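You operate a simulated robot arm through the tools that you are given. There is no shell and no other tool.

The job below is to be done with a simulated robot arm. You get a single attempt, and the scene is never put back.

TASK
Test the open laptop from its stick and label it PASS or FAIL.
Fine: start it, read the result, shut it down, stick into the tray, label pressed on the palm rest.

Only the result counts: the job must be done as asked and must still hold three seconds after the hand-in. Knocking over, shifting, dropping, spilling or breaking anything else fails it.

THE ROBOT
A 7-joint arm with a two-finger gripper, fixed in place. Base frame: the origin is at the foot of the arm, x ahead of it, y to its left, z up; the work surface is at about z = 0.9. Units: m, rad, N and s.
With the tool pointing down near the work surface it reaches from about 0.34 to 0.76 m from the base axis. Its first joint turns from -2.496 to 2.496 rad. Payload 2.45 kg.
The tool frame sits at the grasp point between the pads (the TCP): z along the fingers, y along the line on which they close. The tips reach 0.026 m beyond it. Largest opening 0.096 m; the body of the gripper starts 0.069 m behind the TCP.
Orientation is that of the tool frame in the base frame, as [roll, pitch, yaw] about the fixed x, y, z axes, in that order (R = Rz(yaw) Ry(pitch) Rx(roll)). With the fingers straight down and closing along the base's y, the tool's x points along the base's -x, its y along +y and its z along -z.

THE INTERFACE
- The arm moves only by the tool step_arm. Its argument "deltas" is a list of rows, each an object of numbers (a shift or turn left out is 0, a gripper value left out holds the last): "claw": the finger opening in m, from 0 to 0.096; "dx", "dy", "dz": the shift along the tool's x, y, z in units of 25 mm (1.0 is 25 mm); "wx", "wy", "wz": the turn, a rotation vector about the tool's x, y, z in units of 5 degrees (1.0 is 5 degrees). In form: [{"claw": .., "dx": .., "dy": .., "dz": .., "wx": .., "wy": .., "wz": ..}, ...]. A call has 1 to 20 rows; each row shifts and turns the commanded pose from where the row before left it, along the tool's axes as they then stand. A call with a number of a shift or a turn outside -1 to 1 is refused whole. Rows are played at 5 a second. More than 0.05 m and 0.15 rad between two rows, or a gripper value outside its range, and nothing of the call is played. A pose out of reach is approached as far as the arm can. The call stops where the force on the tool passes 60 N (or 10 N more than at its start, if that is more) or the arm is blocked; 0.2 s more then pass. The fingers move at their own pace and stop on an object; they squeeze with about 42 N. The grip force told is the motor's: it shows also when the fingers shut on nothing. Time passes only in rows, and 0.2 s behind the last, so rows that do not move let the fingers close. It gives the time, the measured TCP pose, the force on the tool (base axes), the opening and the grip force at its end, in the units of the frame above (readings bear some noise), with the torque about the TCP (base axes, N m) and any sound that the robot's microphone picked up.
- Cameras (640 x 400 px; columns grow to the right, rows downward): "scene" is fixed at [0.2181, -0.6514, 1.6282]; the picture's right is [0.73, -0.69, 0.00], its down [-0.41, -0.43, -0.81] and it looks along [0.55, 0.58, -0.59] (base axes); focal length 376 px, centre (320, 200). "wrist" rides on the gripper at [0.082, 0.003, -0.098] in the tool frame; the picture's right is [-0.04, 1.00, 0.00], its down [-0.73, -0.03, -0.68] and it looks along [-0.68, -0.03, 0.73] (tool axes); focal length 256 px, centre (320, 200). There is no depth. A picture from a camera that has moved, and an enlarged one, comes with that camera's place and axes in the base frame and with its lens.
- get_image(camera): a new picture of that camera. No time passes.
- move_column(by): slides the trunk up (or, below 0, down) by that many m; the arm rides with it, the base frame stays. It gives what a move gives, with no picture.
- inspect(camera, box): a new picture of the part [left, top, right, bottom] of that camera's present view, enlarged. No time passes.
- sign_off(): hands the job in; it is judged then, once.

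Places have to be worked out from the pictures, the camera data and where the tool is seen. Open the gripper and draw the arm clear of the work before you hand the job in, unless the task says otherwise.

The tools are called after "Call:" as a command line: name --argument value ..., lists and objects as JSON in quotes. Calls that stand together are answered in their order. step_arm: Moves the arm, as the interface text tells. Its arguments: {"type":"object","properties":{"deltas":{"type":"array"}},"required":["deltas"]} The other tools are called the same way: move_column (by) slides the trunk up or down; get_image (camera) takes a picture; inspect (camera, box) takes an enlarged picture of a part of a camera's view; sign_off () hands the job in.

At the start:

```text
time_s: 0.0
ee_pos: [0.3913, -0.1092, 1.2622]
ee_rot: [3.142, 0.0, 3.141]
ft_force: [1.4, 0.6, 0.2]
ft_torque: [-0.04, -0.05, 0.01]
width: 0.096
grip_force: 0.1
trunk travel left (down, up): [-0.575, 0.065]
```

scene: 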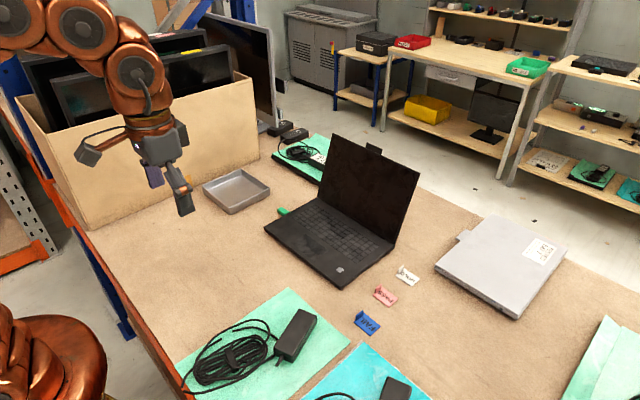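
wrist: 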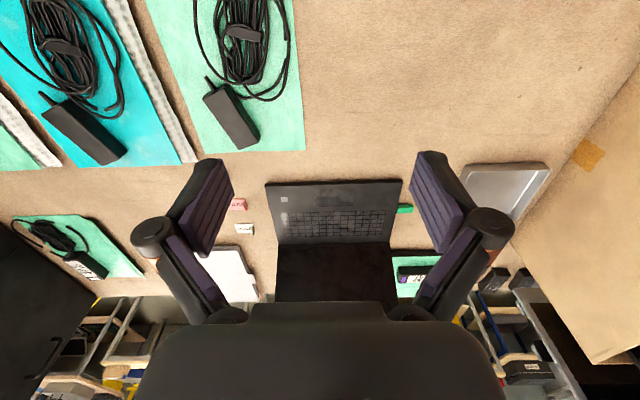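

The laptop is open, with a green stick in its left side, a tray to the left and three label tabs to the right. I'll enlarge these areas before moving.

Call:
inspect --camera "scene" --box '[250, 120, 430, 290]'

Call:
inspect --camera "scene" --box '[330, 250, 450, 350]'

Call:
inspect --camera "scene" --box '[190, 160, 300, 230]'

Call:
inspect --camera "wrist" --box '[220, 160, 440, 300]'

```text
2.35 times, centred on (340, 205) of scene
camera zoom: at [0.2181, -0.6514, 1.6282], right [0.73, -0.69, 0.0], down [-0.41, -0.43, -0.81], along [0.55, 0.58, -0.59], focal length 884 px, centre (273, 188)
```

zoom: 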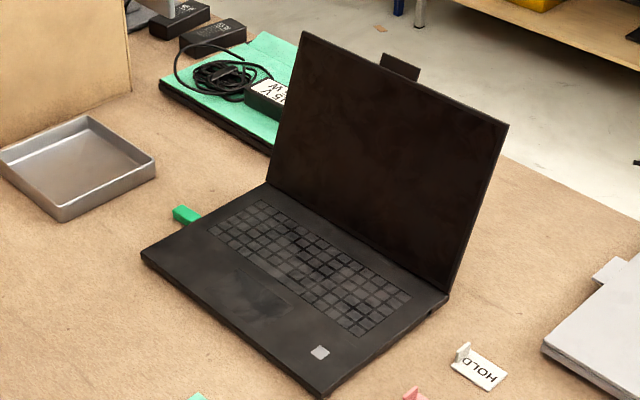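

```text
4.00 times, centred on (390, 300) of scene
camera zoom: at [0.2181, -0.6514, 1.6282], right [0.73, -0.69, 0.0], down [-0.41, -0.43, -0.81], along [0.55, 0.58, -0.59], focal length 1503 px, centre (40, -200)
```

zoom: 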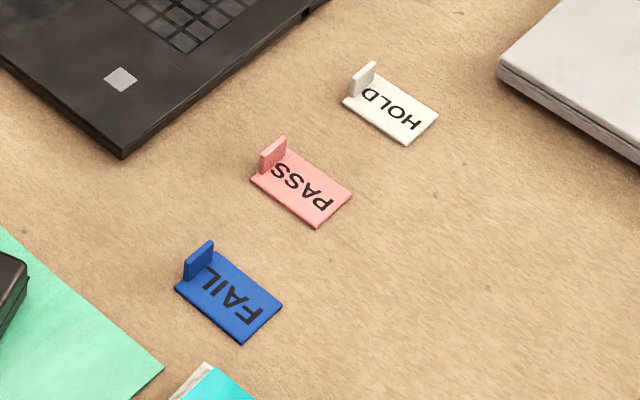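

```text
5.71 times, centred on (245, 195) of scene
camera zoom: at [0.2181, -0.6514, 1.6282], right [0.73, -0.69, 0.0], down [-0.41, -0.43, -0.81], along [0.55, 0.58, -0.59], focal length 2148 px, centre (749, 229)
```

zoom: 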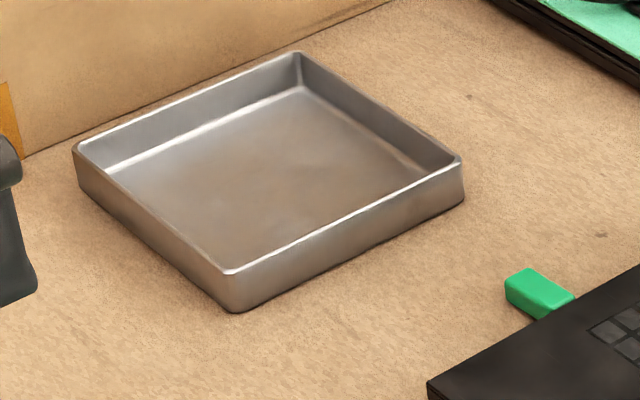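

```text
2.86 times, centred on (330, 230) of wrist
camera zoom: at [0.309, -0.1055, 1.3617], right [0.04, 1.0, 0.0], down [0.73, -0.03, 0.68], along [0.68, -0.03, -0.73], focal length 731 px, centre (291, 114)
```

zoom: 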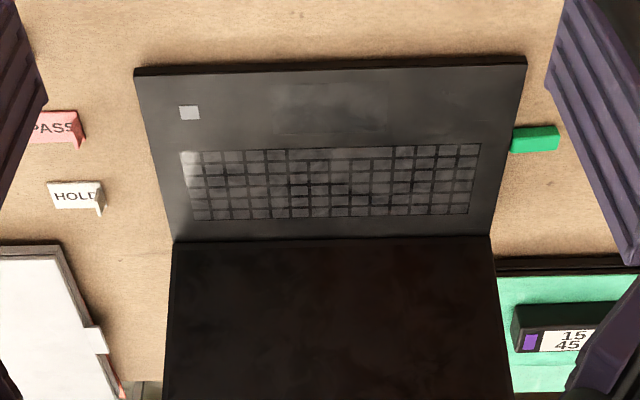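

The laptop's palm rest is at about x=0.67–0.76, y=-0.24..0.06, and the stick is near (0.77, 0.09). I'll bring the wrist camera nearer to find the power button.

Call:
step_arm --deltas '[{"dx": -0.9, "dz": 0.8}, {"dx": -0.9, "dz": 0.8}, {"dx": -0.9, "dz": 0.8}, {"dx": -0.9, "dz": 0.8}, {"dx": -0.9, "dz": 0.8}, {"dx": -0.9, "dz": 0.8}, {"dx": -0.9, "dz": 0.8}]'

Call:
get_image --camera "wrist"

Call:
inspect --camera "wrist" --box '[220, 100, 440, 300]'

```text
time_s: 1.6
ee_pos: [0.5486, -0.1086, 1.1227]
ee_rot: [3.141, 0.001, -3.141]
ft_force: [-0.4, 0.2, 0.0]
ft_torque: [-0.03, 0.03, 0.0]
width: 0.0958
grip_force: 0.0
trunk travel left (down, up): [-0.575, 0.065]
```

```text
taken
camera wrist: at [0.4667, -0.1062, 1.222], right [0.04, 1.0, 0.0], down [0.73, -0.03, 0.68], along [0.68, -0.03, -0.73], focal length 256 px, centre (320, 200)
```

wrist: 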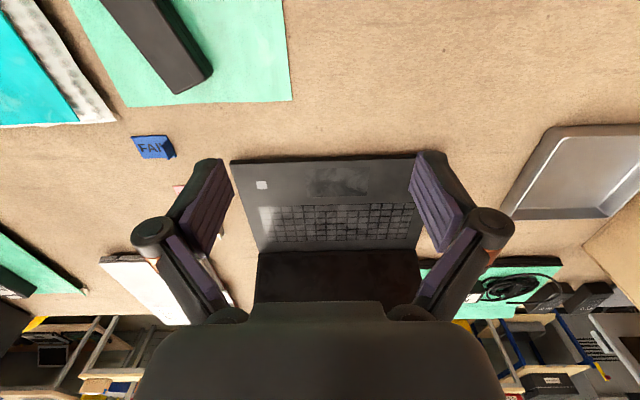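

```text
2.00 times, centred on (330, 200) of wrist
camera zoom: at [0.4667, -0.1062, 1.222], right [0.04, 1.0, 0.0], down [0.73, -0.03, 0.68], along [0.68, -0.03, -0.73], focal length 512 px, centre (300, 200)
```

zoom: 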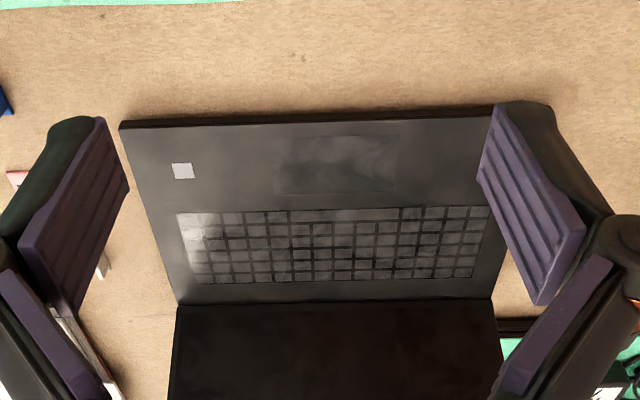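

The grey square on the palm rest stands out. I'll zoom in on it and on the strip behind the keyboard.

Call:
inspect --camera "wrist" --box '[240, 170, 290, 200]'

Call:
inspect --camera "wrist" --box '[250, 195, 340, 255]'

Call:
inspect --camera "wrist" --box '[330, 195, 420, 255]'

Call:
inspect --camera "scene" --box '[300, 230, 400, 295]'

Call:
inspect --camera "scene" --box '[310, 130, 430, 200]'

```text
12.80 times, centred on (265, 185) of wrist
camera zoom: at [0.4667, -0.1062, 1.222], right [0.04, 1.0, 0.0], down [0.73, -0.03, 0.68], along [0.68, -0.03, -0.73], focal length 3277 px, centre (1024, 392)
```

zoom: 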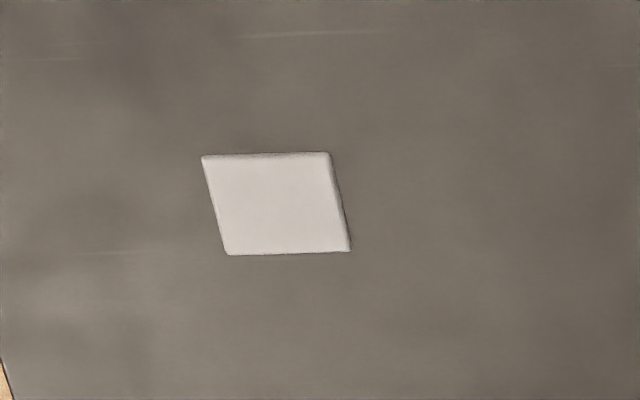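

```text
6.67 times, centred on (295, 225) of wrist
camera zoom: at [0.4667, -0.1062, 1.222], right [0.04, 1.0, 0.0], down [0.73, -0.03, 0.68], along [0.68, -0.03, -0.73], focal length 1707 px, centre (487, 33)
```

zoom: 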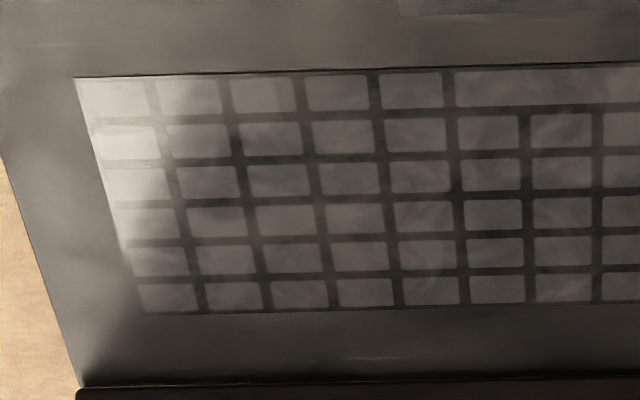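

```text
6.67 times, centred on (375, 225) of wrist
camera zoom: at [0.4667, -0.1062, 1.222], right [0.04, 1.0, 0.0], down [0.73, -0.03, 0.68], along [0.68, -0.03, -0.73], focal length 1707 px, centre (-47, 33)
```

zoom: 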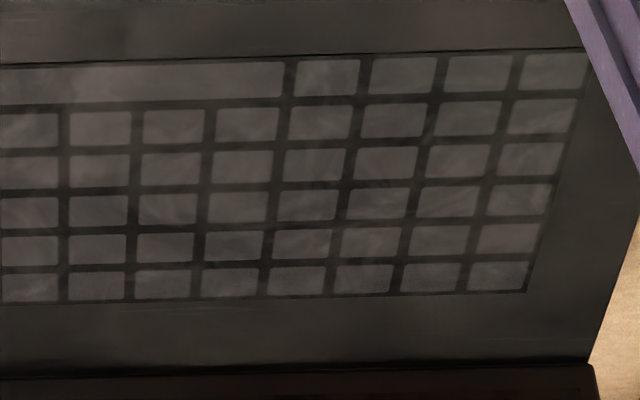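

```text
6.15 times, centred on (350, 262) of scene
camera zoom: at [0.2181, -0.6514, 1.6282], right [0.73, -0.69, 0.0], down [-0.41, -0.43, -0.81], along [0.55, 0.58, -0.59], focal length 2313 px, centre (135, -185)
```

zoom: 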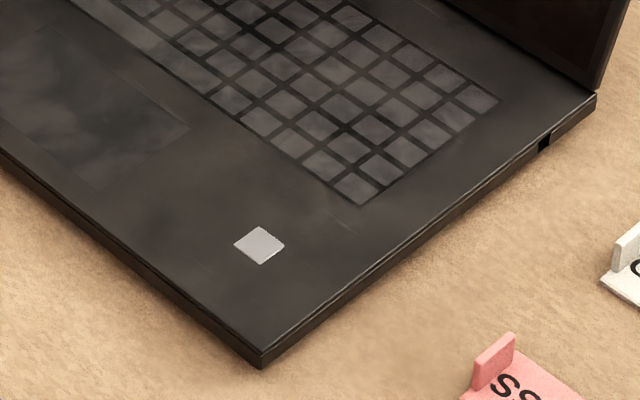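

```text
5.33 times, centred on (370, 165) of scene
camera zoom: at [0.2181, -0.6514, 1.6282], right [0.73, -0.69, 0.0], down [-0.41, -0.43, -0.81], along [0.55, 0.58, -0.59], focal length 2005 px, centre (53, 387)
```

zoom: 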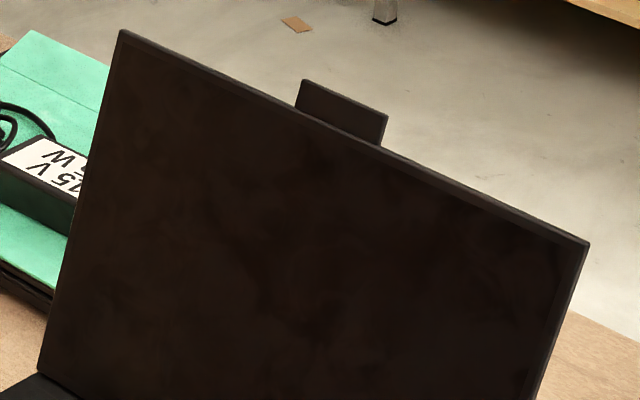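

The grey square looks like a slightly raised power button, at about (0.713, -0.207) with its top near z≈0.92. I'll close the fingers and hover over it.

Call:
step_arm --deltas '[{"claw": 0, "dx": -0.8225, "dy": -0.495, "dz": 0.664}, {"dx": -0.8225, "dy": -0.495, "dz": 0.664}, {"dx": -0.8225, "dy": -0.495, "dz": 0.664}, {"dx": -0.8225, "dy": -0.495, "dz": 0.664}, {"dx": -0.8225, "dy": -0.495, "dz": 0.664}, {"dx": -0.8225, "dy": -0.495, "dz": 0.664}, {"dx": -0.8225, "dy": -0.495, "dz": 0.664}, {"dx": -0.8225, "dy": -0.495, "dz": 0.664}, {}, {}]'

Call:
get_image --camera "wrist"

Call:
inspect --camera "scene" --box '[290, 190, 410, 300]'

```text
time_s: 3.8
ee_pos: [0.713, -0.2063, 0.9906]
ee_rot: [-3.141, 0.002, -3.141]
ft_force: [0.0, 0.7, -0.5]
ft_torque: [-0.02, -0.01, 0.01]
width: 0.0
grip_force: 28.3
trunk travel left (down, up): [-0.575, 0.065]
```

```text
taken
camera wrist: at [0.6322, -0.2042, 1.0891], right [0.04, 1.0, 0.0], down [0.73, -0.03, 0.68], along [0.68, -0.03, -0.73], focal length 256 px, centre (320, 200)
```

wrist: 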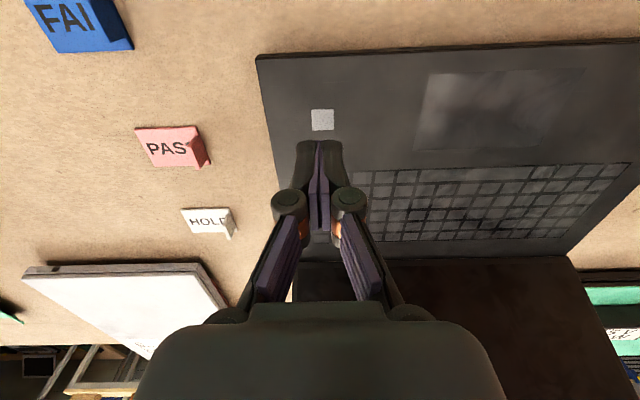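

```text
3.64 times, centred on (350, 245) of scene
camera zoom: at [0.2181, -0.6514, 1.6282], right [0.73, -0.69, 0.0], down [-0.41, -0.43, -0.81], along [0.55, 0.58, -0.59], focal length 1367 px, centre (211, 36)
```

zoom: 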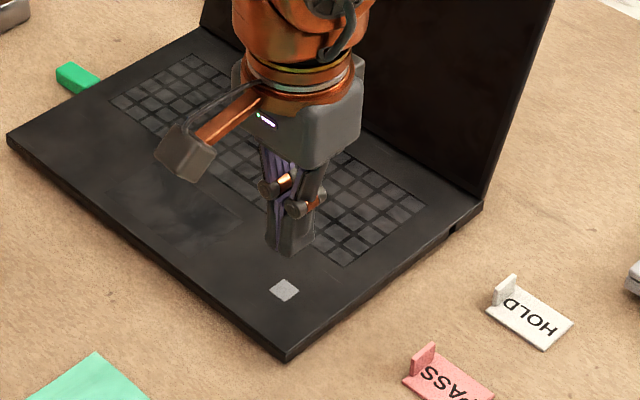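

The closer view puts the button at (0.713, -0.206), right under the fingers. I'll descend to just above it.

Call:
step_arm --deltas '[{"dz": 0.5}, {"dz": 0.5}, {"dz": 0.4}, {}]'

Call:
inspect --camera "scene" --box '[320, 220, 400, 290]'

Call:
inspect --camera "wrist" --box '[250, 60, 390, 200]'

```text
time_s: 4.8
ee_pos: [0.7132, -0.2069, 0.9561]
ee_rot: [3.141, 0.0, 3.141]
ft_force: [0.3, -0.2, 0.3]
ft_torque: [-0.02, 0.01, -0.02]
width: 0.0003
grip_force: 28.6
trunk travel left (down, up): [-0.575, 0.065]
```

```text
5.71 times, centred on (360, 255) of scene
camera zoom: at [0.2181, -0.6514, 1.6282], right [0.73, -0.69, 0.0], down [-0.41, -0.43, -0.81], along [0.55, 0.58, -0.59], focal length 2148 px, centre (91, -114)
```

zoom: 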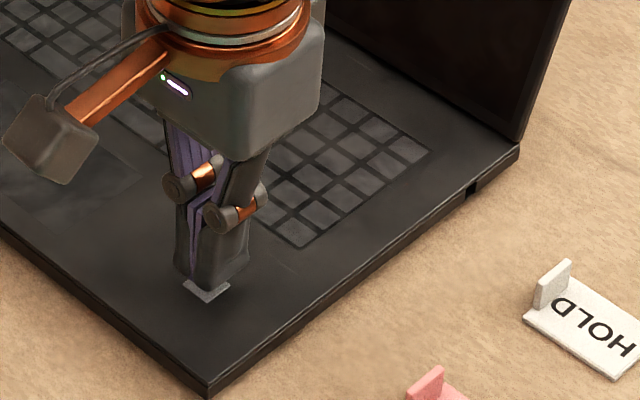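

```text
2.86 times, centred on (320, 130) of wrist
camera zoom: at [0.6315, -0.2041, 1.0542], right [0.04, 1.0, 0.0], down [0.73, -0.03, 0.68], along [0.68, -0.03, -0.73], focal length 731 px, centre (320, 400)
```

zoom: 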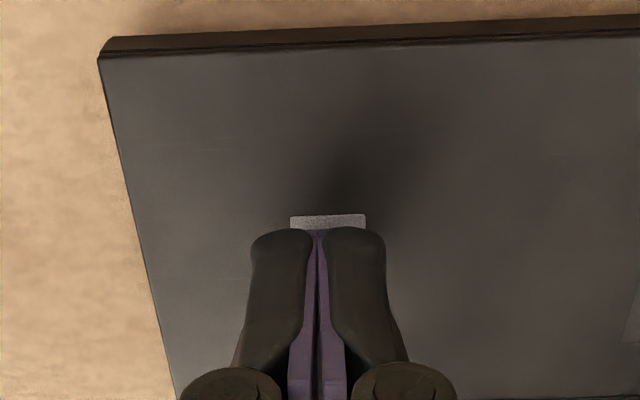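

The tip is centred about 1 cm above the button. I'll lower it in 2 mm steps and watch the force.

Call:
step_arm --deltas '[{"dz": 0.08}, {"dz": 0.08}, {"dz": 0.08}, {"dz": 0.04}]'

Call:
inspect --camera "scene" --box '[320, 220, 400, 290]'

```text
time_s: 5.8
ee_pos: [0.7138, -0.2066, 0.9488]
ee_rot: [-3.141, 0.001, 3.141]
ft_force: [0.6, 0.5, 0.0]
ft_torque: [-0.02, 0.02, 0.0]
width: 0.0001
grip_force: 28.5
trunk travel left (down, up): [-0.575, 0.065]
```

```text
5.71 times, centred on (360, 255) of scene
camera zoom: at [0.2181, -0.6514, 1.6282], right [0.73, -0.69, 0.0], down [-0.41, -0.43, -0.81], along [0.55, 0.58, -0.59], focal length 2148 px, centre (91, -114)
```

zoom: 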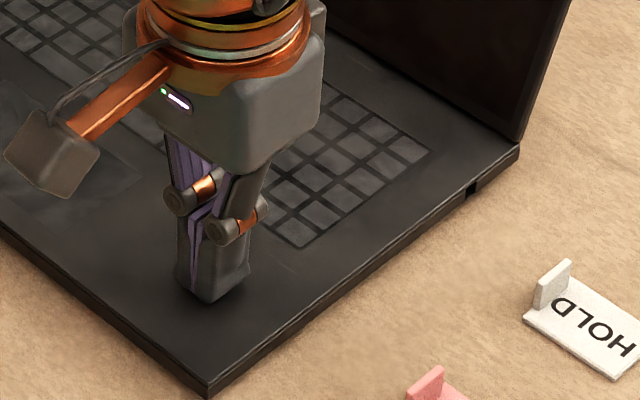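

There is no contact yet, with the tip at z≈0.923. I'll go on in 1 mm steps.

Call:
step_arm --deltas '[{"dz": 0.04}, {"dz": 0.04}, {}]'

```text
time_s: 6.6
ee_pos: [0.7137, -0.207, 0.9462]
ee_rot: [3.142, 0.001, -3.139]
ft_force: [-0.1, -0.2, 0.6]
ft_torque: [0.0, -0.01, 0.0]
width: 0.0
grip_force: 28.6
trunk travel left (down, up): [-0.575, 0.065]
```

Still no contact at tip z≈0.920, so I'll go down further.

Call:
step_arm --deltas '[{"dz": 0.04}, {"dz": 0.04}, {}]'

```text
time_s: 7.4
ee_pos: [0.713, -0.2072, 0.9446]
ee_rot: [-3.14, -0.001, 3.141]
ft_force: [0.5, -0.2, 0.1]
ft_torque: [-0.01, 0.01, -0.01]
width: 0.0001
grip_force: 28.3
trunk travel left (down, up): [-0.575, 0.065]
```

There is still no force at tip z≈0.918. I'll continue down.

Call:
step_arm --deltas '[{"dz": 0.04}, {"dz": 0.04}, {}]'

```text
time_s: 8.2
ee_pos: [0.7126, -0.2078, 0.9436]
ee_rot: [3.141, 0.002, -3.141]
ft_force: [-0.4, 0.4, 10.7]
ft_torque: [0.03, 0.04, 0.02]
width: 0.0062
grip_force: 28.3
trunk travel left (down, up): [-0.575, 0.065]
```

Contact at 10.7 N, with the tip at z≈0.917. I'll check the screen for any reaction.

Call:
inspect --camera "scene" --box '[260, 120, 430, 290]'

Call:
inspect --camera "wrist" --box '[250, 60, 390, 200]'

```text
2.35 times, centred on (345, 205) of scene
camera zoom: at [0.2181, -0.6514, 1.6282], right [0.73, -0.69, 0.0], down [-0.41, -0.43, -0.81], along [0.55, 0.58, -0.59], focal length 884 px, centre (261, 188)
```

zoom: 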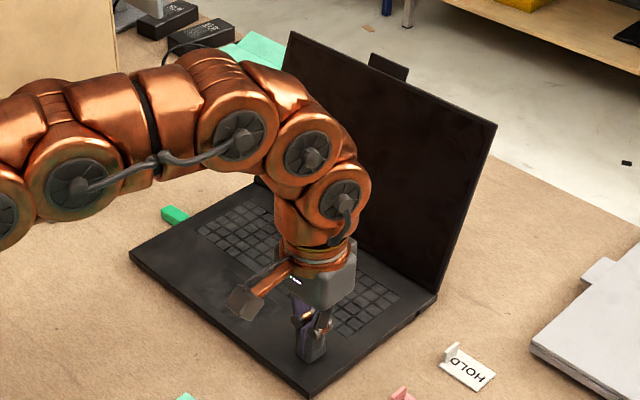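

```text
2.86 times, centred on (320, 130) of wrist
camera zoom: at [0.6313, -0.2045, 1.0419], right [0.04, 1.0, 0.0], down [0.73, -0.03, 0.68], along [0.68, -0.03, -0.73], focal length 731 px, centre (320, 400)
```

zoom: 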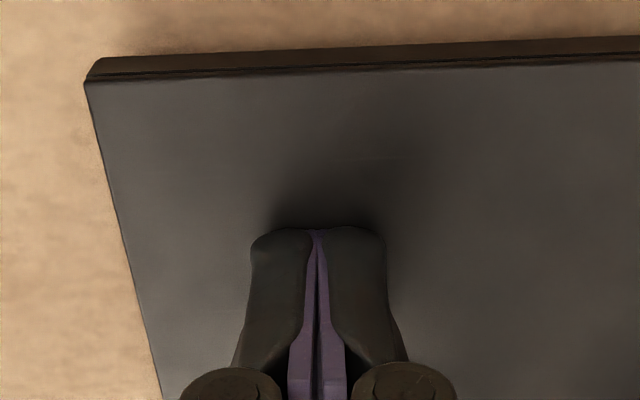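

The screen shows no change yet. I'll lift off, wait a moment and look again.

Call:
step_arm --deltas '[{"dz": -0.2}, {"dz": -0.8}, {"dx": 0.8, "dz": -0.8}, {"dx": 0.8}, {"dx": 0.8}, {}]'

Call:
inspect --camera "scene" --box '[260, 120, 430, 290]'

Call:
get_image --camera "wrist"

```text
time_s: 9.6
ee_pos: [0.6526, -0.2074, 0.9871]
ee_rot: [3.14, 0.0, 3.141]
ft_force: [0.0, -0.1, -0.3]
ft_torque: [0.02, 0.0, -0.01]
width: 0.0
grip_force: 28.2
trunk travel left (down, up): [-0.575, 0.065]
```

```text
2.35 times, centred on (345, 205) of scene
camera zoom: at [0.2181, -0.6514, 1.6282], right [0.73, -0.69, 0.0], down [-0.41, -0.43, -0.81], along [0.55, 0.58, -0.59], focal length 884 px, centre (261, 188)
```

zoom: 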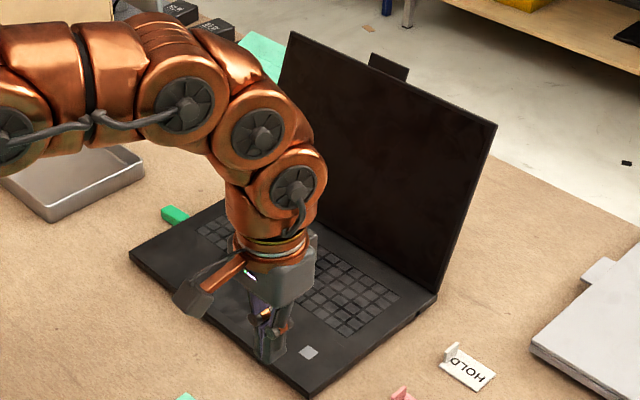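

```text
taken
camera wrist: at [0.5711, -0.2046, 1.0859], right [0.04, 1.0, 0.0], down [0.73, -0.03, 0.68], along [0.68, -0.03, -0.73], focal length 256 px, centre (320, 200)
```

wrist: 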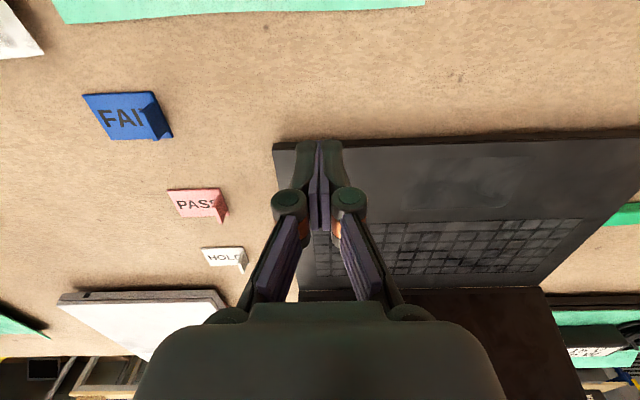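

No reaction yet. I'll take a closer look at the dark feature on the laptop's right side, and at the button and the lid.

Call:
inspect --camera "scene" --box '[370, 230, 410, 260]'

Call:
inspect --camera "scene" --box '[325, 245, 365, 290]'

Call:
inspect --camera "scene" --box '[260, 210, 340, 290]'

Call:
inspect --camera "scene" --box '[310, 130, 430, 240]'

```text
13.33 times, centred on (390, 245) of scene
camera zoom: at [0.2181, -0.6514, 1.6282], right [0.73, -0.69, 0.0], down [-0.41, -0.43, -0.81], along [0.55, 0.58, -0.59], focal length 5011 px, centre (-613, -400)
```

zoom: 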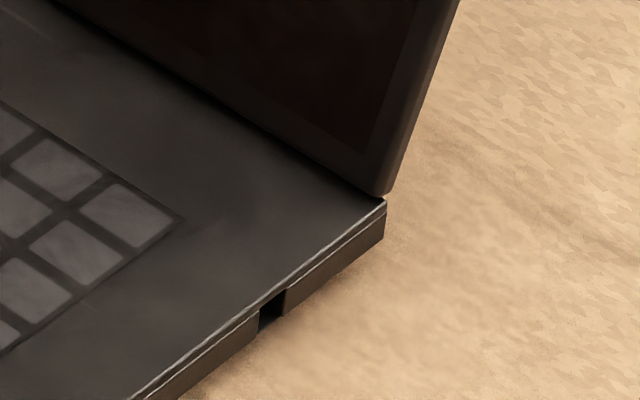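

```text
8.89 times, centred on (345, 268) of scene
camera zoom: at [0.2181, -0.6514, 1.6282], right [0.73, -0.69, 0.0], down [-0.41, -0.43, -0.81], along [0.55, 0.58, -0.59], focal length 3341 px, centre (98, -400)
```

zoom: 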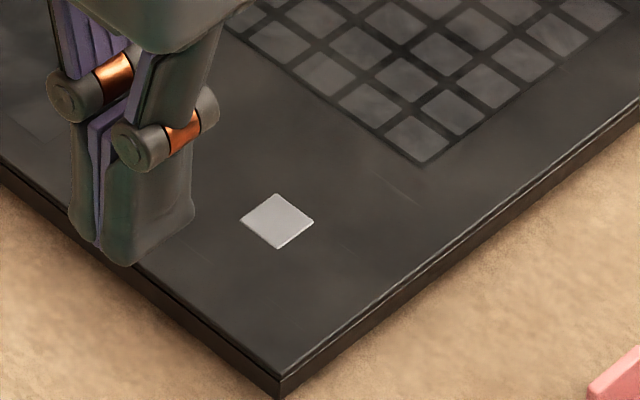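

```text
5.00 times, centred on (300, 250) of scene
camera zoom: at [0.2181, -0.6514, 1.6282], right [0.73, -0.69, 0.0], down [-0.41, -0.43, -0.81], along [0.55, 0.58, -0.59], focal length 1879 px, centre (420, -50)
```

zoom: 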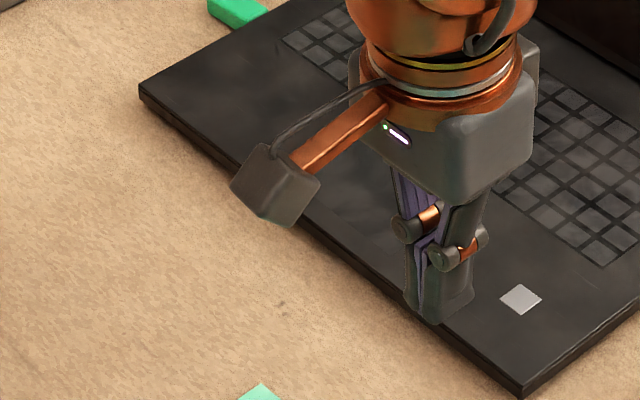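

```text
3.64 times, centred on (370, 185) of scene
camera zoom: at [0.2181, -0.6514, 1.6282], right [0.73, -0.69, 0.0], down [-0.41, -0.43, -0.81], along [0.55, 0.58, -0.59], focal length 1367 px, centre (138, 254)
```

zoom: 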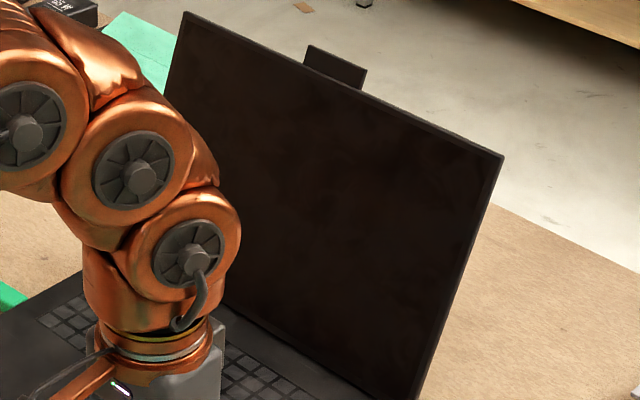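

The square is raised like a button, and the right-side notch is a power jack. The laptop may just be slow to boot, so I'll wait a few seconds and look again.

Call:
step_arm --deltas '[{"dx": 0.8}, {"dx": 0.8}, {"dx": 0.8}, {}, {}, {}, {}, {}, {}, {}, {}, {}, {}, {}, {}, {}, {}, {}, {}, {}]'

Call:
inspect --camera "scene" --box '[260, 120, 430, 290]'

Call:
get_image --camera "wrist"

```text
time_s: 13.8
ee_pos: [0.5917, -0.2076, 0.987]
ee_rot: [-3.142, 0.0, 3.142]
ft_force: [-0.2, -0.1, 0.3]
ft_torque: [0.03, -0.02, -0.01]
width: 0.0002
grip_force: 28.4
trunk travel left (down, up): [-0.575, 0.065]
```

```text
2.35 times, centred on (345, 205) of scene
camera zoom: at [0.2181, -0.6514, 1.6282], right [0.73, -0.69, 0.0], down [-0.41, -0.43, -0.81], along [0.55, 0.58, -0.59], focal length 884 px, centre (261, 188)
```

zoom: 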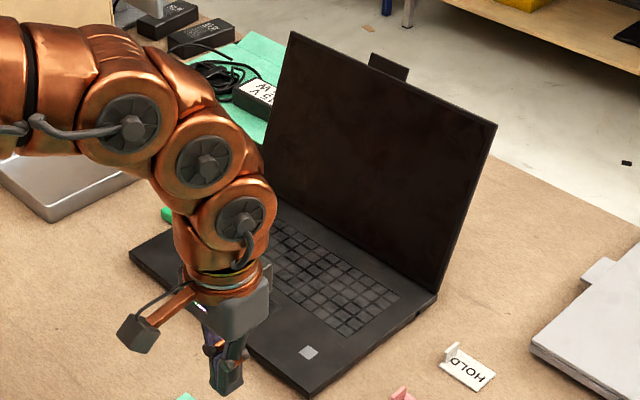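

```text
taken
camera wrist: at [0.5119, -0.2051, 1.0857], right [0.04, 1.0, 0.0], down [0.73, -0.03, 0.68], along [0.68, -0.03, -0.73], focal length 256 px, centre (320, 200)
```

wrist: 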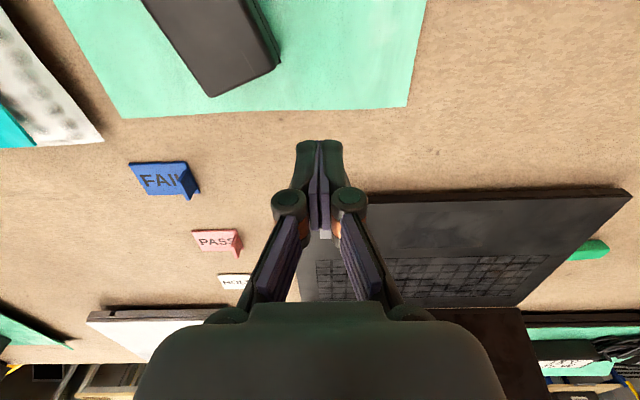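

It did not boot. The earlier 10.7 N press may not have been deep enough, so I'll go back and press harder while staying vertical.

Call:
step_arm --deltas '[{"dx": -0.96}, {"dx": -0.96}, {"dx": -0.96}, {"dx": -0.96}, {"dx": -0.96, "dz": 0.5}, {"dz": 0.5}, {"dz": 0.5}, {}]'

```text
time_s: 15.6
ee_pos: [0.7133, -0.2073, 0.949]
ee_rot: [-3.141, 0.0, 3.141]
ft_force: [0.1, -1.1, 0.1]
ft_torque: [0.01, -0.03, 0.01]
width: 0.0
grip_force: 28.6
trunk travel left (down, up): [-0.575, 0.065]
```

I'm about 5 mm above the contact height. I'll press down 7 mm and hold briefly.

Call:
step_arm --deltas '[{"dz": 0.1}, {"dz": 0.08}, {"dz": 0.06}, {"dz": 0.06}, {}]'

Call:
inspect --camera "scene" --box '[260, 120, 430, 290]'

```text
time_s: 16.8
ee_pos: [0.7131, -0.2075, 0.9424]
ee_rot: [-3.141, 0.002, -3.141]
ft_force: [-0.5, 0.0, 7.7]
ft_torque: [0.02, 0.02, -0.01]
width: 0.0061
grip_force: 28.6
trunk travel left (down, up): [-0.575, 0.065]
```

```text
2.35 times, centred on (345, 205) of scene
camera zoom: at [0.2181, -0.6514, 1.6282], right [0.73, -0.69, 0.0], down [-0.41, -0.43, -0.81], along [0.55, 0.58, -0.59], focal length 884 px, centre (261, 188)
```

zoom: 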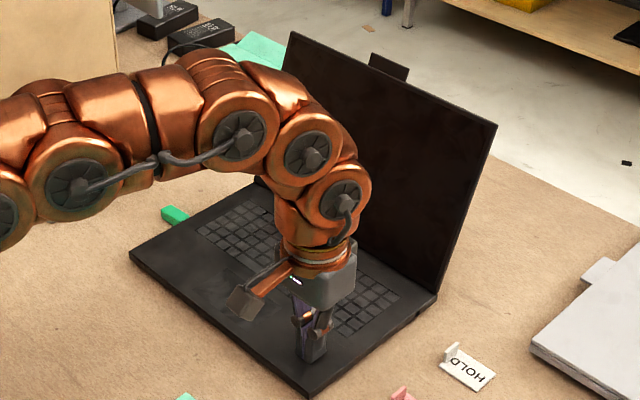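

The force is only 7.7 N with the fingers slightly spread. I'll press 2 mm more.

Call:
step_arm --deltas '[{"dz": 0.04}, {"dz": 0.04}, {}]'

Call:
inspect --camera "scene" --box '[320, 220, 400, 290]'

Call:
inspect --camera "wrist" --box '[250, 60, 390, 200]'

```text
time_s: 17.6
ee_pos: [0.7132, -0.2074, 0.9415]
ee_rot: [-3.14, 0.004, 3.14]
ft_force: [5.3, -3.9, 32.2]
ft_torque: [-0.1, 0.14, 0.1]
width: 0.0058
grip_force: 28.6
trunk travel left (down, up): [-0.575, 0.065]
```

```text
5.71 times, centred on (360, 255) of scene
camera zoom: at [0.2181, -0.6514, 1.6282], right [0.73, -0.69, 0.0], down [-0.41, -0.43, -0.81], along [0.55, 0.58, -0.59], focal length 2148 px, centre (91, -114)
```

zoom: 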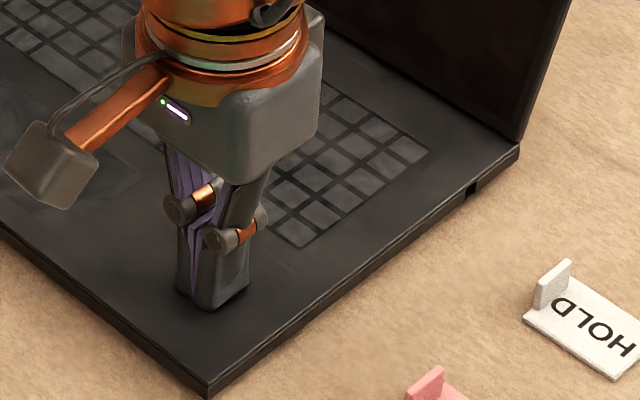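

```text
2.86 times, centred on (320, 130) of wrist
camera zoom: at [0.6309, -0.2048, 1.0416], right [0.04, 1.0, 0.0], down [0.73, -0.03, 0.68], along [0.68, -0.03, -0.73], focal length 731 px, centre (320, 400)
```

zoom: 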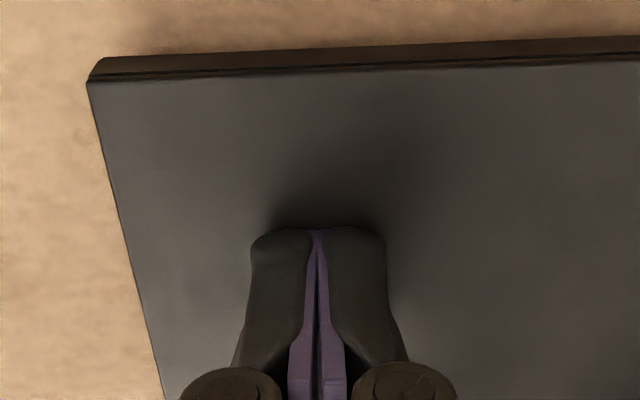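

The force rose to 32 N at a hard stop, after about 2 mm of softer travel that feels like a button. I'll release, back away and watch for a boot.

Call:
step_arm --deltas '[{"dz": -0.2}, {"dz": -0.6}, {"dx": 0.8, "dz": -0.8}, {"dx": 0.8}, {"dx": 0.8}, {"dx": 0.8}, {"dx": 0.8}, {"dx": 0.8}, {}, {}, {}, {}, {}, {}]'

Call:
inspect --camera "scene" --box '[260, 120, 430, 290]'

```text
time_s: 20.6
ee_pos: [0.5921, -0.2074, 0.9805]
ee_rot: [-3.141, 0.0, 3.14]
ft_force: [0.6, -0.4, -0.8]
ft_torque: [0.04, 0.01, -0.04]
width: 0.0
grip_force: 28.1
trunk travel left (down, up): [-0.575, 0.065]
```

```text
2.35 times, centred on (345, 205) of scene
camera zoom: at [0.2181, -0.6514, 1.6282], right [0.73, -0.69, 0.0], down [-0.41, -0.43, -0.81], along [0.55, 0.58, -0.59], focal length 884 px, centre (261, 188)
```

zoom: 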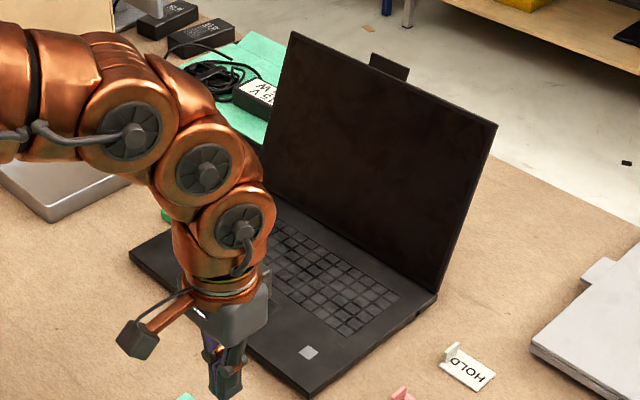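

Still dark. The power control might be on a side I haven't seen, or the stick might not be seated. I'll move over to the left side and look at it.

Call:
step_arm --deltas '[{"dz": -1}, {"dy": 1, "dz": -1}, {"dy": 1, "dz": -1}, {"dy": 1, "dz": -1}, {"dy": 1}, {"dy": 1}, {"dy": 1}, {"dy": 1}, {"dy": 1, "dx": -0.5}, {"dy": 1, "dx": -0.5}, {"dy": 1, "dx": -0.5}, {"dy": 1, "dx": -0.5}, {"dy": 1}, {"dy": 1}, {"dy": 1}, {"dy": 1}, {}]'

Call:
get_image --camera "wrist"

Call:
get_image --camera "scene"

```text
time_s: 24.2
ee_pos: [0.6424, 0.1675, 1.0802]
ee_rot: [3.141, -0.001, -3.14]
ft_force: [0.7, 0.9, 0.3]
ft_torque: [0.01, 0.01, 0.0]
width: 0.0001
grip_force: 28.6
trunk travel left (down, up): [-0.575, 0.065]
```

```text
taken
camera wrist: at [0.5611, 0.1707, 1.1794], right [0.04, 1.0, 0.0], down [0.73, -0.03, 0.68], along [0.68, -0.03, -0.73], focal length 256 px, centre (320, 200)
```

wrist: 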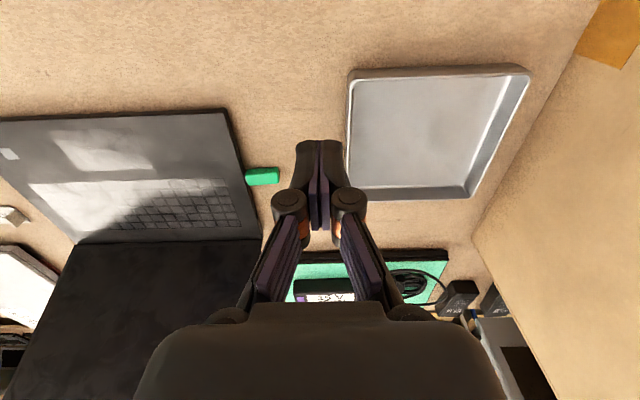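

```text
taken
```

scene: 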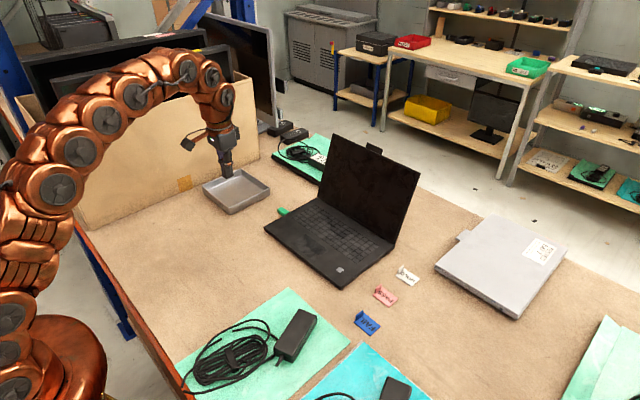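

The stick and the laptop's left edge are visible now. I'll zoom in on them.

Call:
inspect --camera "wrist" --box '[210, 140, 300, 210]'

Call:
inspect --camera "wrist" --box '[200, 100, 280, 250]'

Call:
inspect --camera "wrist" --box '[60, 180, 270, 260]'

Call:
inspect --camera "scene" --box '[320, 255, 360, 285]'

```text
5.71 times, centred on (255, 175) of wrist
camera zoom: at [0.5611, 0.1707, 1.1794], right [0.04, 1.0, 0.0], down [0.73, -0.03, 0.68], along [0.68, -0.03, -0.73], focal length 1463 px, centre (691, 343)
```

zoom: 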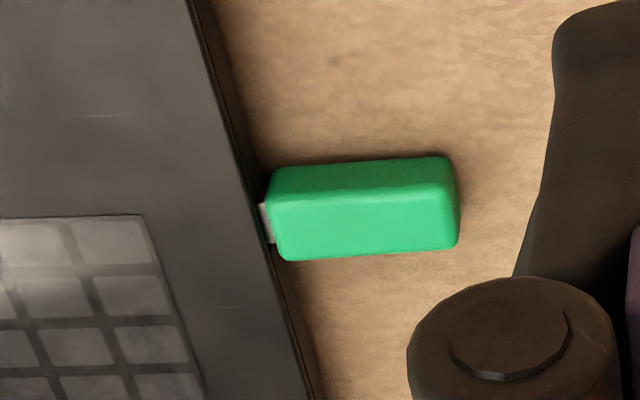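

```text
2.67 times, centred on (240, 175) of wrist
camera zoom: at [0.5611, 0.1707, 1.1794], right [0.04, 1.0, 0.0], down [0.73, -0.03, 0.68], along [0.68, -0.03, -0.73], focal length 683 px, centre (533, 267)
```

zoom: 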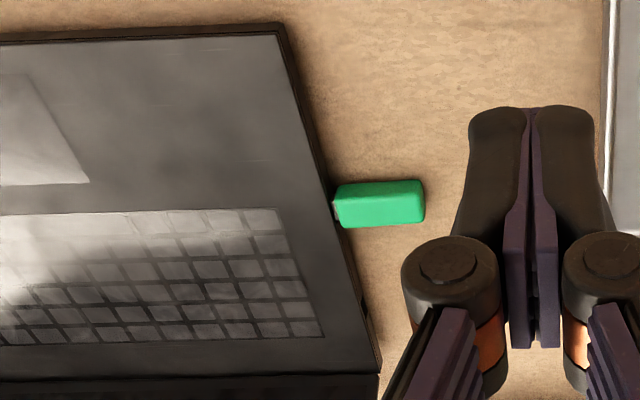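

```text
3.05 times, centred on (165, 220) of wrist
camera zoom: at [0.5611, 0.1707, 1.1794], right [0.04, 1.0, 0.0], down [0.73, -0.03, 0.68], along [0.68, -0.03, -0.73], focal length 780 px, centre (792, 139)
```

zoom: 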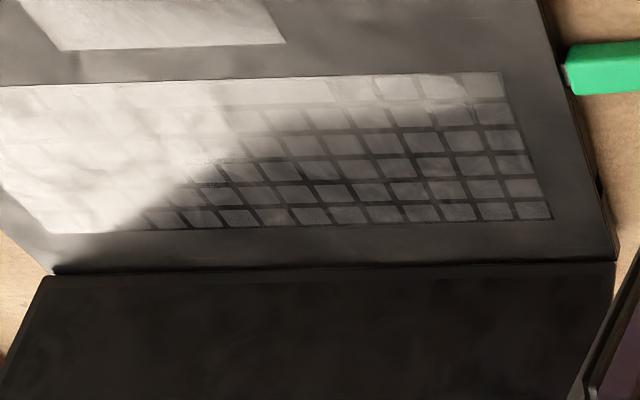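

```text
13.33 times, centred on (340, 270) of scene
camera zoom: at [0.2181, -0.6514, 1.6282], right [0.73, -0.69, 0.0], down [-0.41, -0.43, -0.81], along [0.55, 0.58, -0.59], focal length 5011 px, centre (53, -733)
```

zoom: 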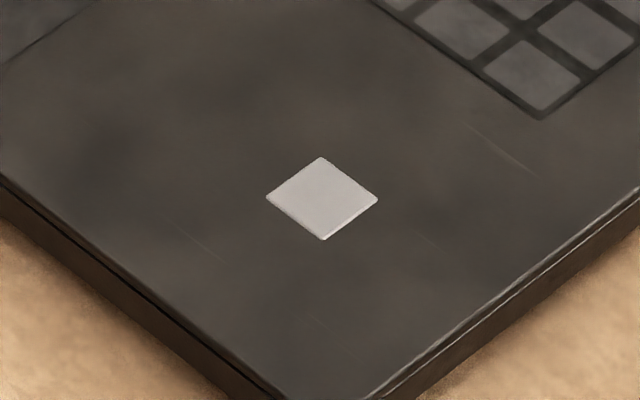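

There is a dark notch on the left edge near the hinge. I'll turn the wrist 90° so the camera faces that left side.

Call:
step_arm --deltas '[{"wz": 1}, {"wz": 1}, {"wz": 1}, {"wz": 1}, {"wz": 1}, {"wz": 1}, {"wz": 1}, {"wz": 1}, {"wz": 1}, {"wz": 1}, {"wz": 1}, {"wz": 1}, {"wz": 1}, {"wz": 1}, {"wz": 1}, {"wz": 1}, {"wz": 1}, {"wz": 1}, {}]'

Call:
get_image --camera "wrist"

```text
time_s: 28.2
ee_pos: [0.6424, 0.1692, 1.08]
ee_rot: [3.141, 0.0, 1.571]
ft_force: [0.2, -0.3, -0.2]
ft_torque: [-0.04, -0.01, 0.0]
width: 0.0001
grip_force: 28.5
trunk travel left (down, up): [-0.575, 0.065]
```

```text
taken
camera wrist: at [0.646, 0.249, 1.1788], right [1.0, -0.04, 0.0], down [-0.03, -0.73, 0.68], along [-0.03, -0.68, -0.73], focal length 256 px, centre (320, 200)
```

wrist: 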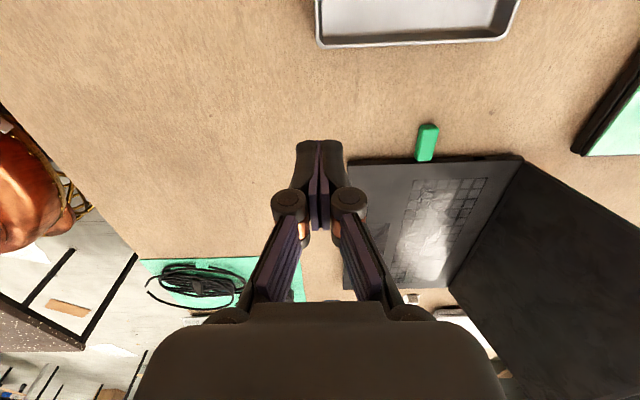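

Call:
inspect --camera "wrist" --box '[340, 110, 540, 200]'

Call:
inspect --camera "wrist" --box '[450, 130, 540, 190]'

```text
3.20 times, centred on (440, 155) of wrist
camera zoom: at [0.646, 0.249, 1.1788], right [1.0, -0.04, 0.0], down [-0.03, -0.73, 0.68], along [-0.03, -0.68, -0.73], focal length 819 px, centre (-64, 344)
```

zoom: 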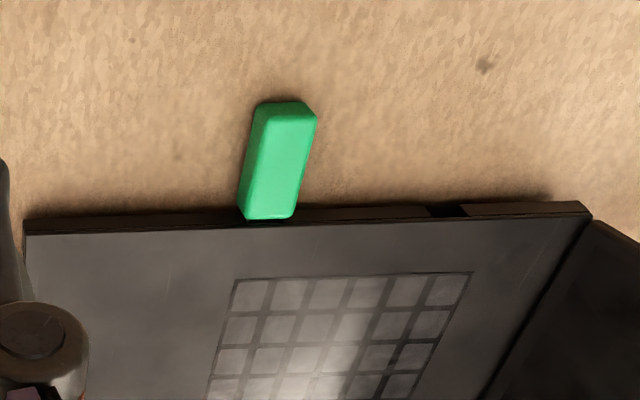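

```text
6.67 times, centred on (495, 160) of wrist
camera zoom: at [0.646, 0.249, 1.1788], right [1.0, -0.04, 0.0], down [-0.03, -0.73, 0.68], along [-0.03, -0.68, -0.73], focal length 1707 px, centre (-847, 467)
```

zoom: 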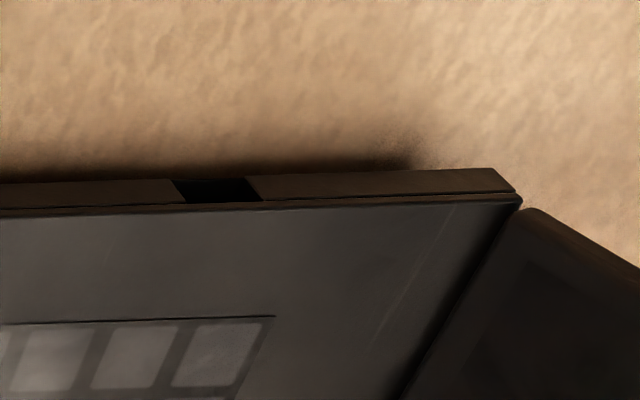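

Both side notches are just empty jacks, so the grey square is the only power-button candidate. I'll check the scene again now, more than 10 s after the second press.

Call:
inspect --camera "scene" --box '[260, 120, 430, 290]'

Call:
inspect --camera "scene" --box '[265, 125, 335, 175]'

Call:
inspect --camera "scene" --box '[180, 280, 360, 400]'

Call:
inspect --camera "scene" --box '[430, 200, 640, 330]'

```text
2.35 times, centred on (345, 205) of scene
camera zoom: at [0.2181, -0.6514, 1.6282], right [0.73, -0.69, 0.0], down [-0.41, -0.43, -0.81], along [0.55, 0.58, -0.59], focal length 884 px, centre (261, 188)
```

zoom: 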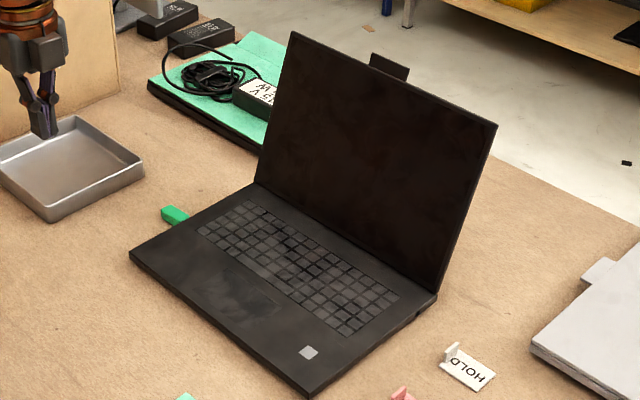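

```text
8.00 times, centred on (300, 150) of scene
camera zoom: at [0.2181, -0.6514, 1.6282], right [0.73, -0.69, 0.0], down [-0.41, -0.43, -0.81], along [0.55, 0.58, -0.59], focal length 3007 px, centre (480, 600)
```

zoom: 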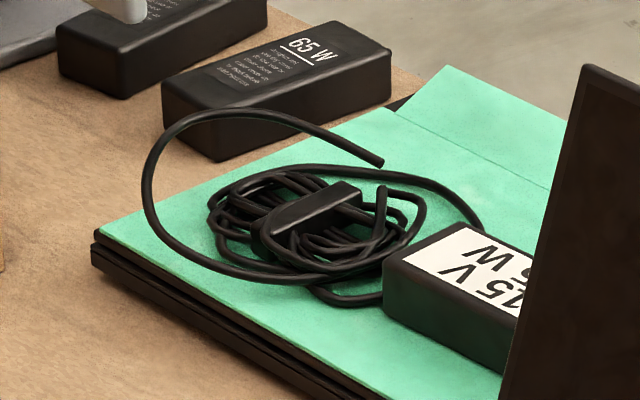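

```text
3.33 times, centred on (270, 340) of scene
camera zoom: at [0.2181, -0.6514, 1.6282], right [0.73, -0.69, 0.0], down [-0.41, -0.43, -0.81], along [0.55, 0.58, -0.59], focal length 1253 px, centre (487, -267)
```

zoom: 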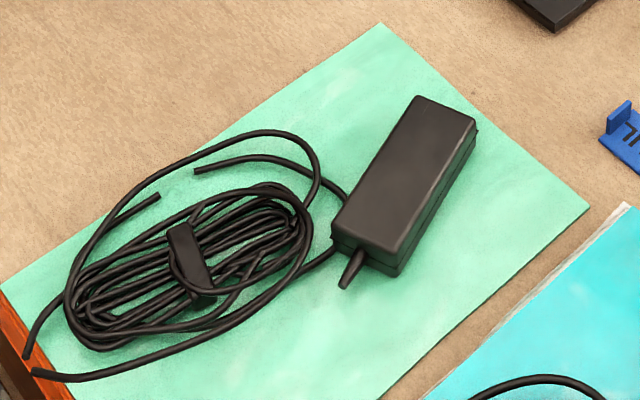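

```text
3.05 times, centred on (535, 265) of scene
camera zoom: at [0.2181, -0.6514, 1.6282], right [0.73, -0.69, 0.0], down [-0.41, -0.43, -0.81], along [0.55, 0.58, -0.59], focal length 1146 px, centre (-335, 2)
```

zoom: 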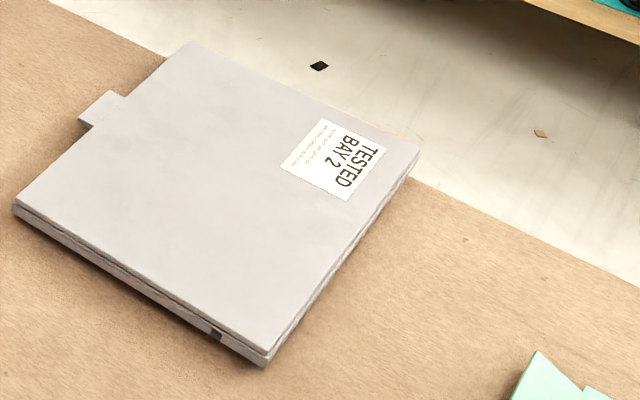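

The charger leads are cut props, so they don't matter here. The wide closed tips probably bottomed on the palm rest before the button travelled far enough. I'll turn the wrist back and press with a tilted fingertip corner instead.

Call:
step_arm --deltas '[{"wz": -1}, {"wz": -1}, {"wz": -1}, {"wz": -1}, {"wz": -1}, {"wz": -1}, {"wz": -1}, {"wz": -1}, {"wz": -1}, {"wz": -1}, {"wz": -1}, {"wz": -1}, {"wz": -1}, {"wz": -1}, {"wz": -1}, {"wz": -1}, {"wz": -1}, {"wz": -1}, {}]'

Call:
step_arm --deltas '[{"dy": -1, "dx": -0.2}, {"dy": -1, "dx": -0.2}, {"dy": -1, "dx": -0.2}, {"dy": -1, "dx": -0.2}, {"dy": -1, "dx": -0.2}, {"dy": -1, "dx": -0.2}, {"dy": -1, "dx": -0.2}, {"dy": -1, "dx": -0.2}, {"dy": -1, "dx": -0.2}, {"dy": -1, "dx": -0.2}, {"dy": -1, "dx": -0.2}, {"dy": -1, "dx": -0.2}, {"dy": -1, "dx": -0.2, "dz": 0.8}, {"dy": -1, "dx": -0.2, "dz": 0.8}, {"dy": -1, "dx": -0.2, "dz": 0.8}, {}]'

Call:
step_arm --deltas '[{"wx": 1}, {"wx": 1}, {"wx": 1}, {"wy": -1}, {"wy": -1}, {"wy": -1}, {"wy": -1}, {}]'

```text
time_s: 32.2
ee_pos: [0.6428, 0.1684, 1.0802]
ee_rot: [-3.141, 0.001, -3.139]
ft_force: [-0.2, 0.1, 0.4]
ft_torque: [0.01, 0.02, 0.01]
width: 0.0
grip_force: 28.5
trunk travel left (down, up): [-0.575, 0.065]
```

```text
time_s: 35.6
ee_pos: [0.7185, -0.2069, 1.02]
ee_rot: [3.14, 0.001, -3.141]
ft_force: [0.3, -0.7, -0.5]
ft_torque: [0.03, -0.01, 0.04]
width: 0.0
grip_force: 28.5
trunk travel left (down, up): [-0.575, 0.065]
```

```text
time_s: 37.4
ee_pos: [0.7175, -0.2066, 1.0204]
ee_rot: [-2.864, 0.338, -3.048]
ft_force: [-1.0, 0.3, 0.9]
ft_torque: [0.02, -0.01, 0.03]
width: 0.0
grip_force: 28.4
trunk travel left (down, up): [-0.575, 0.065]
```

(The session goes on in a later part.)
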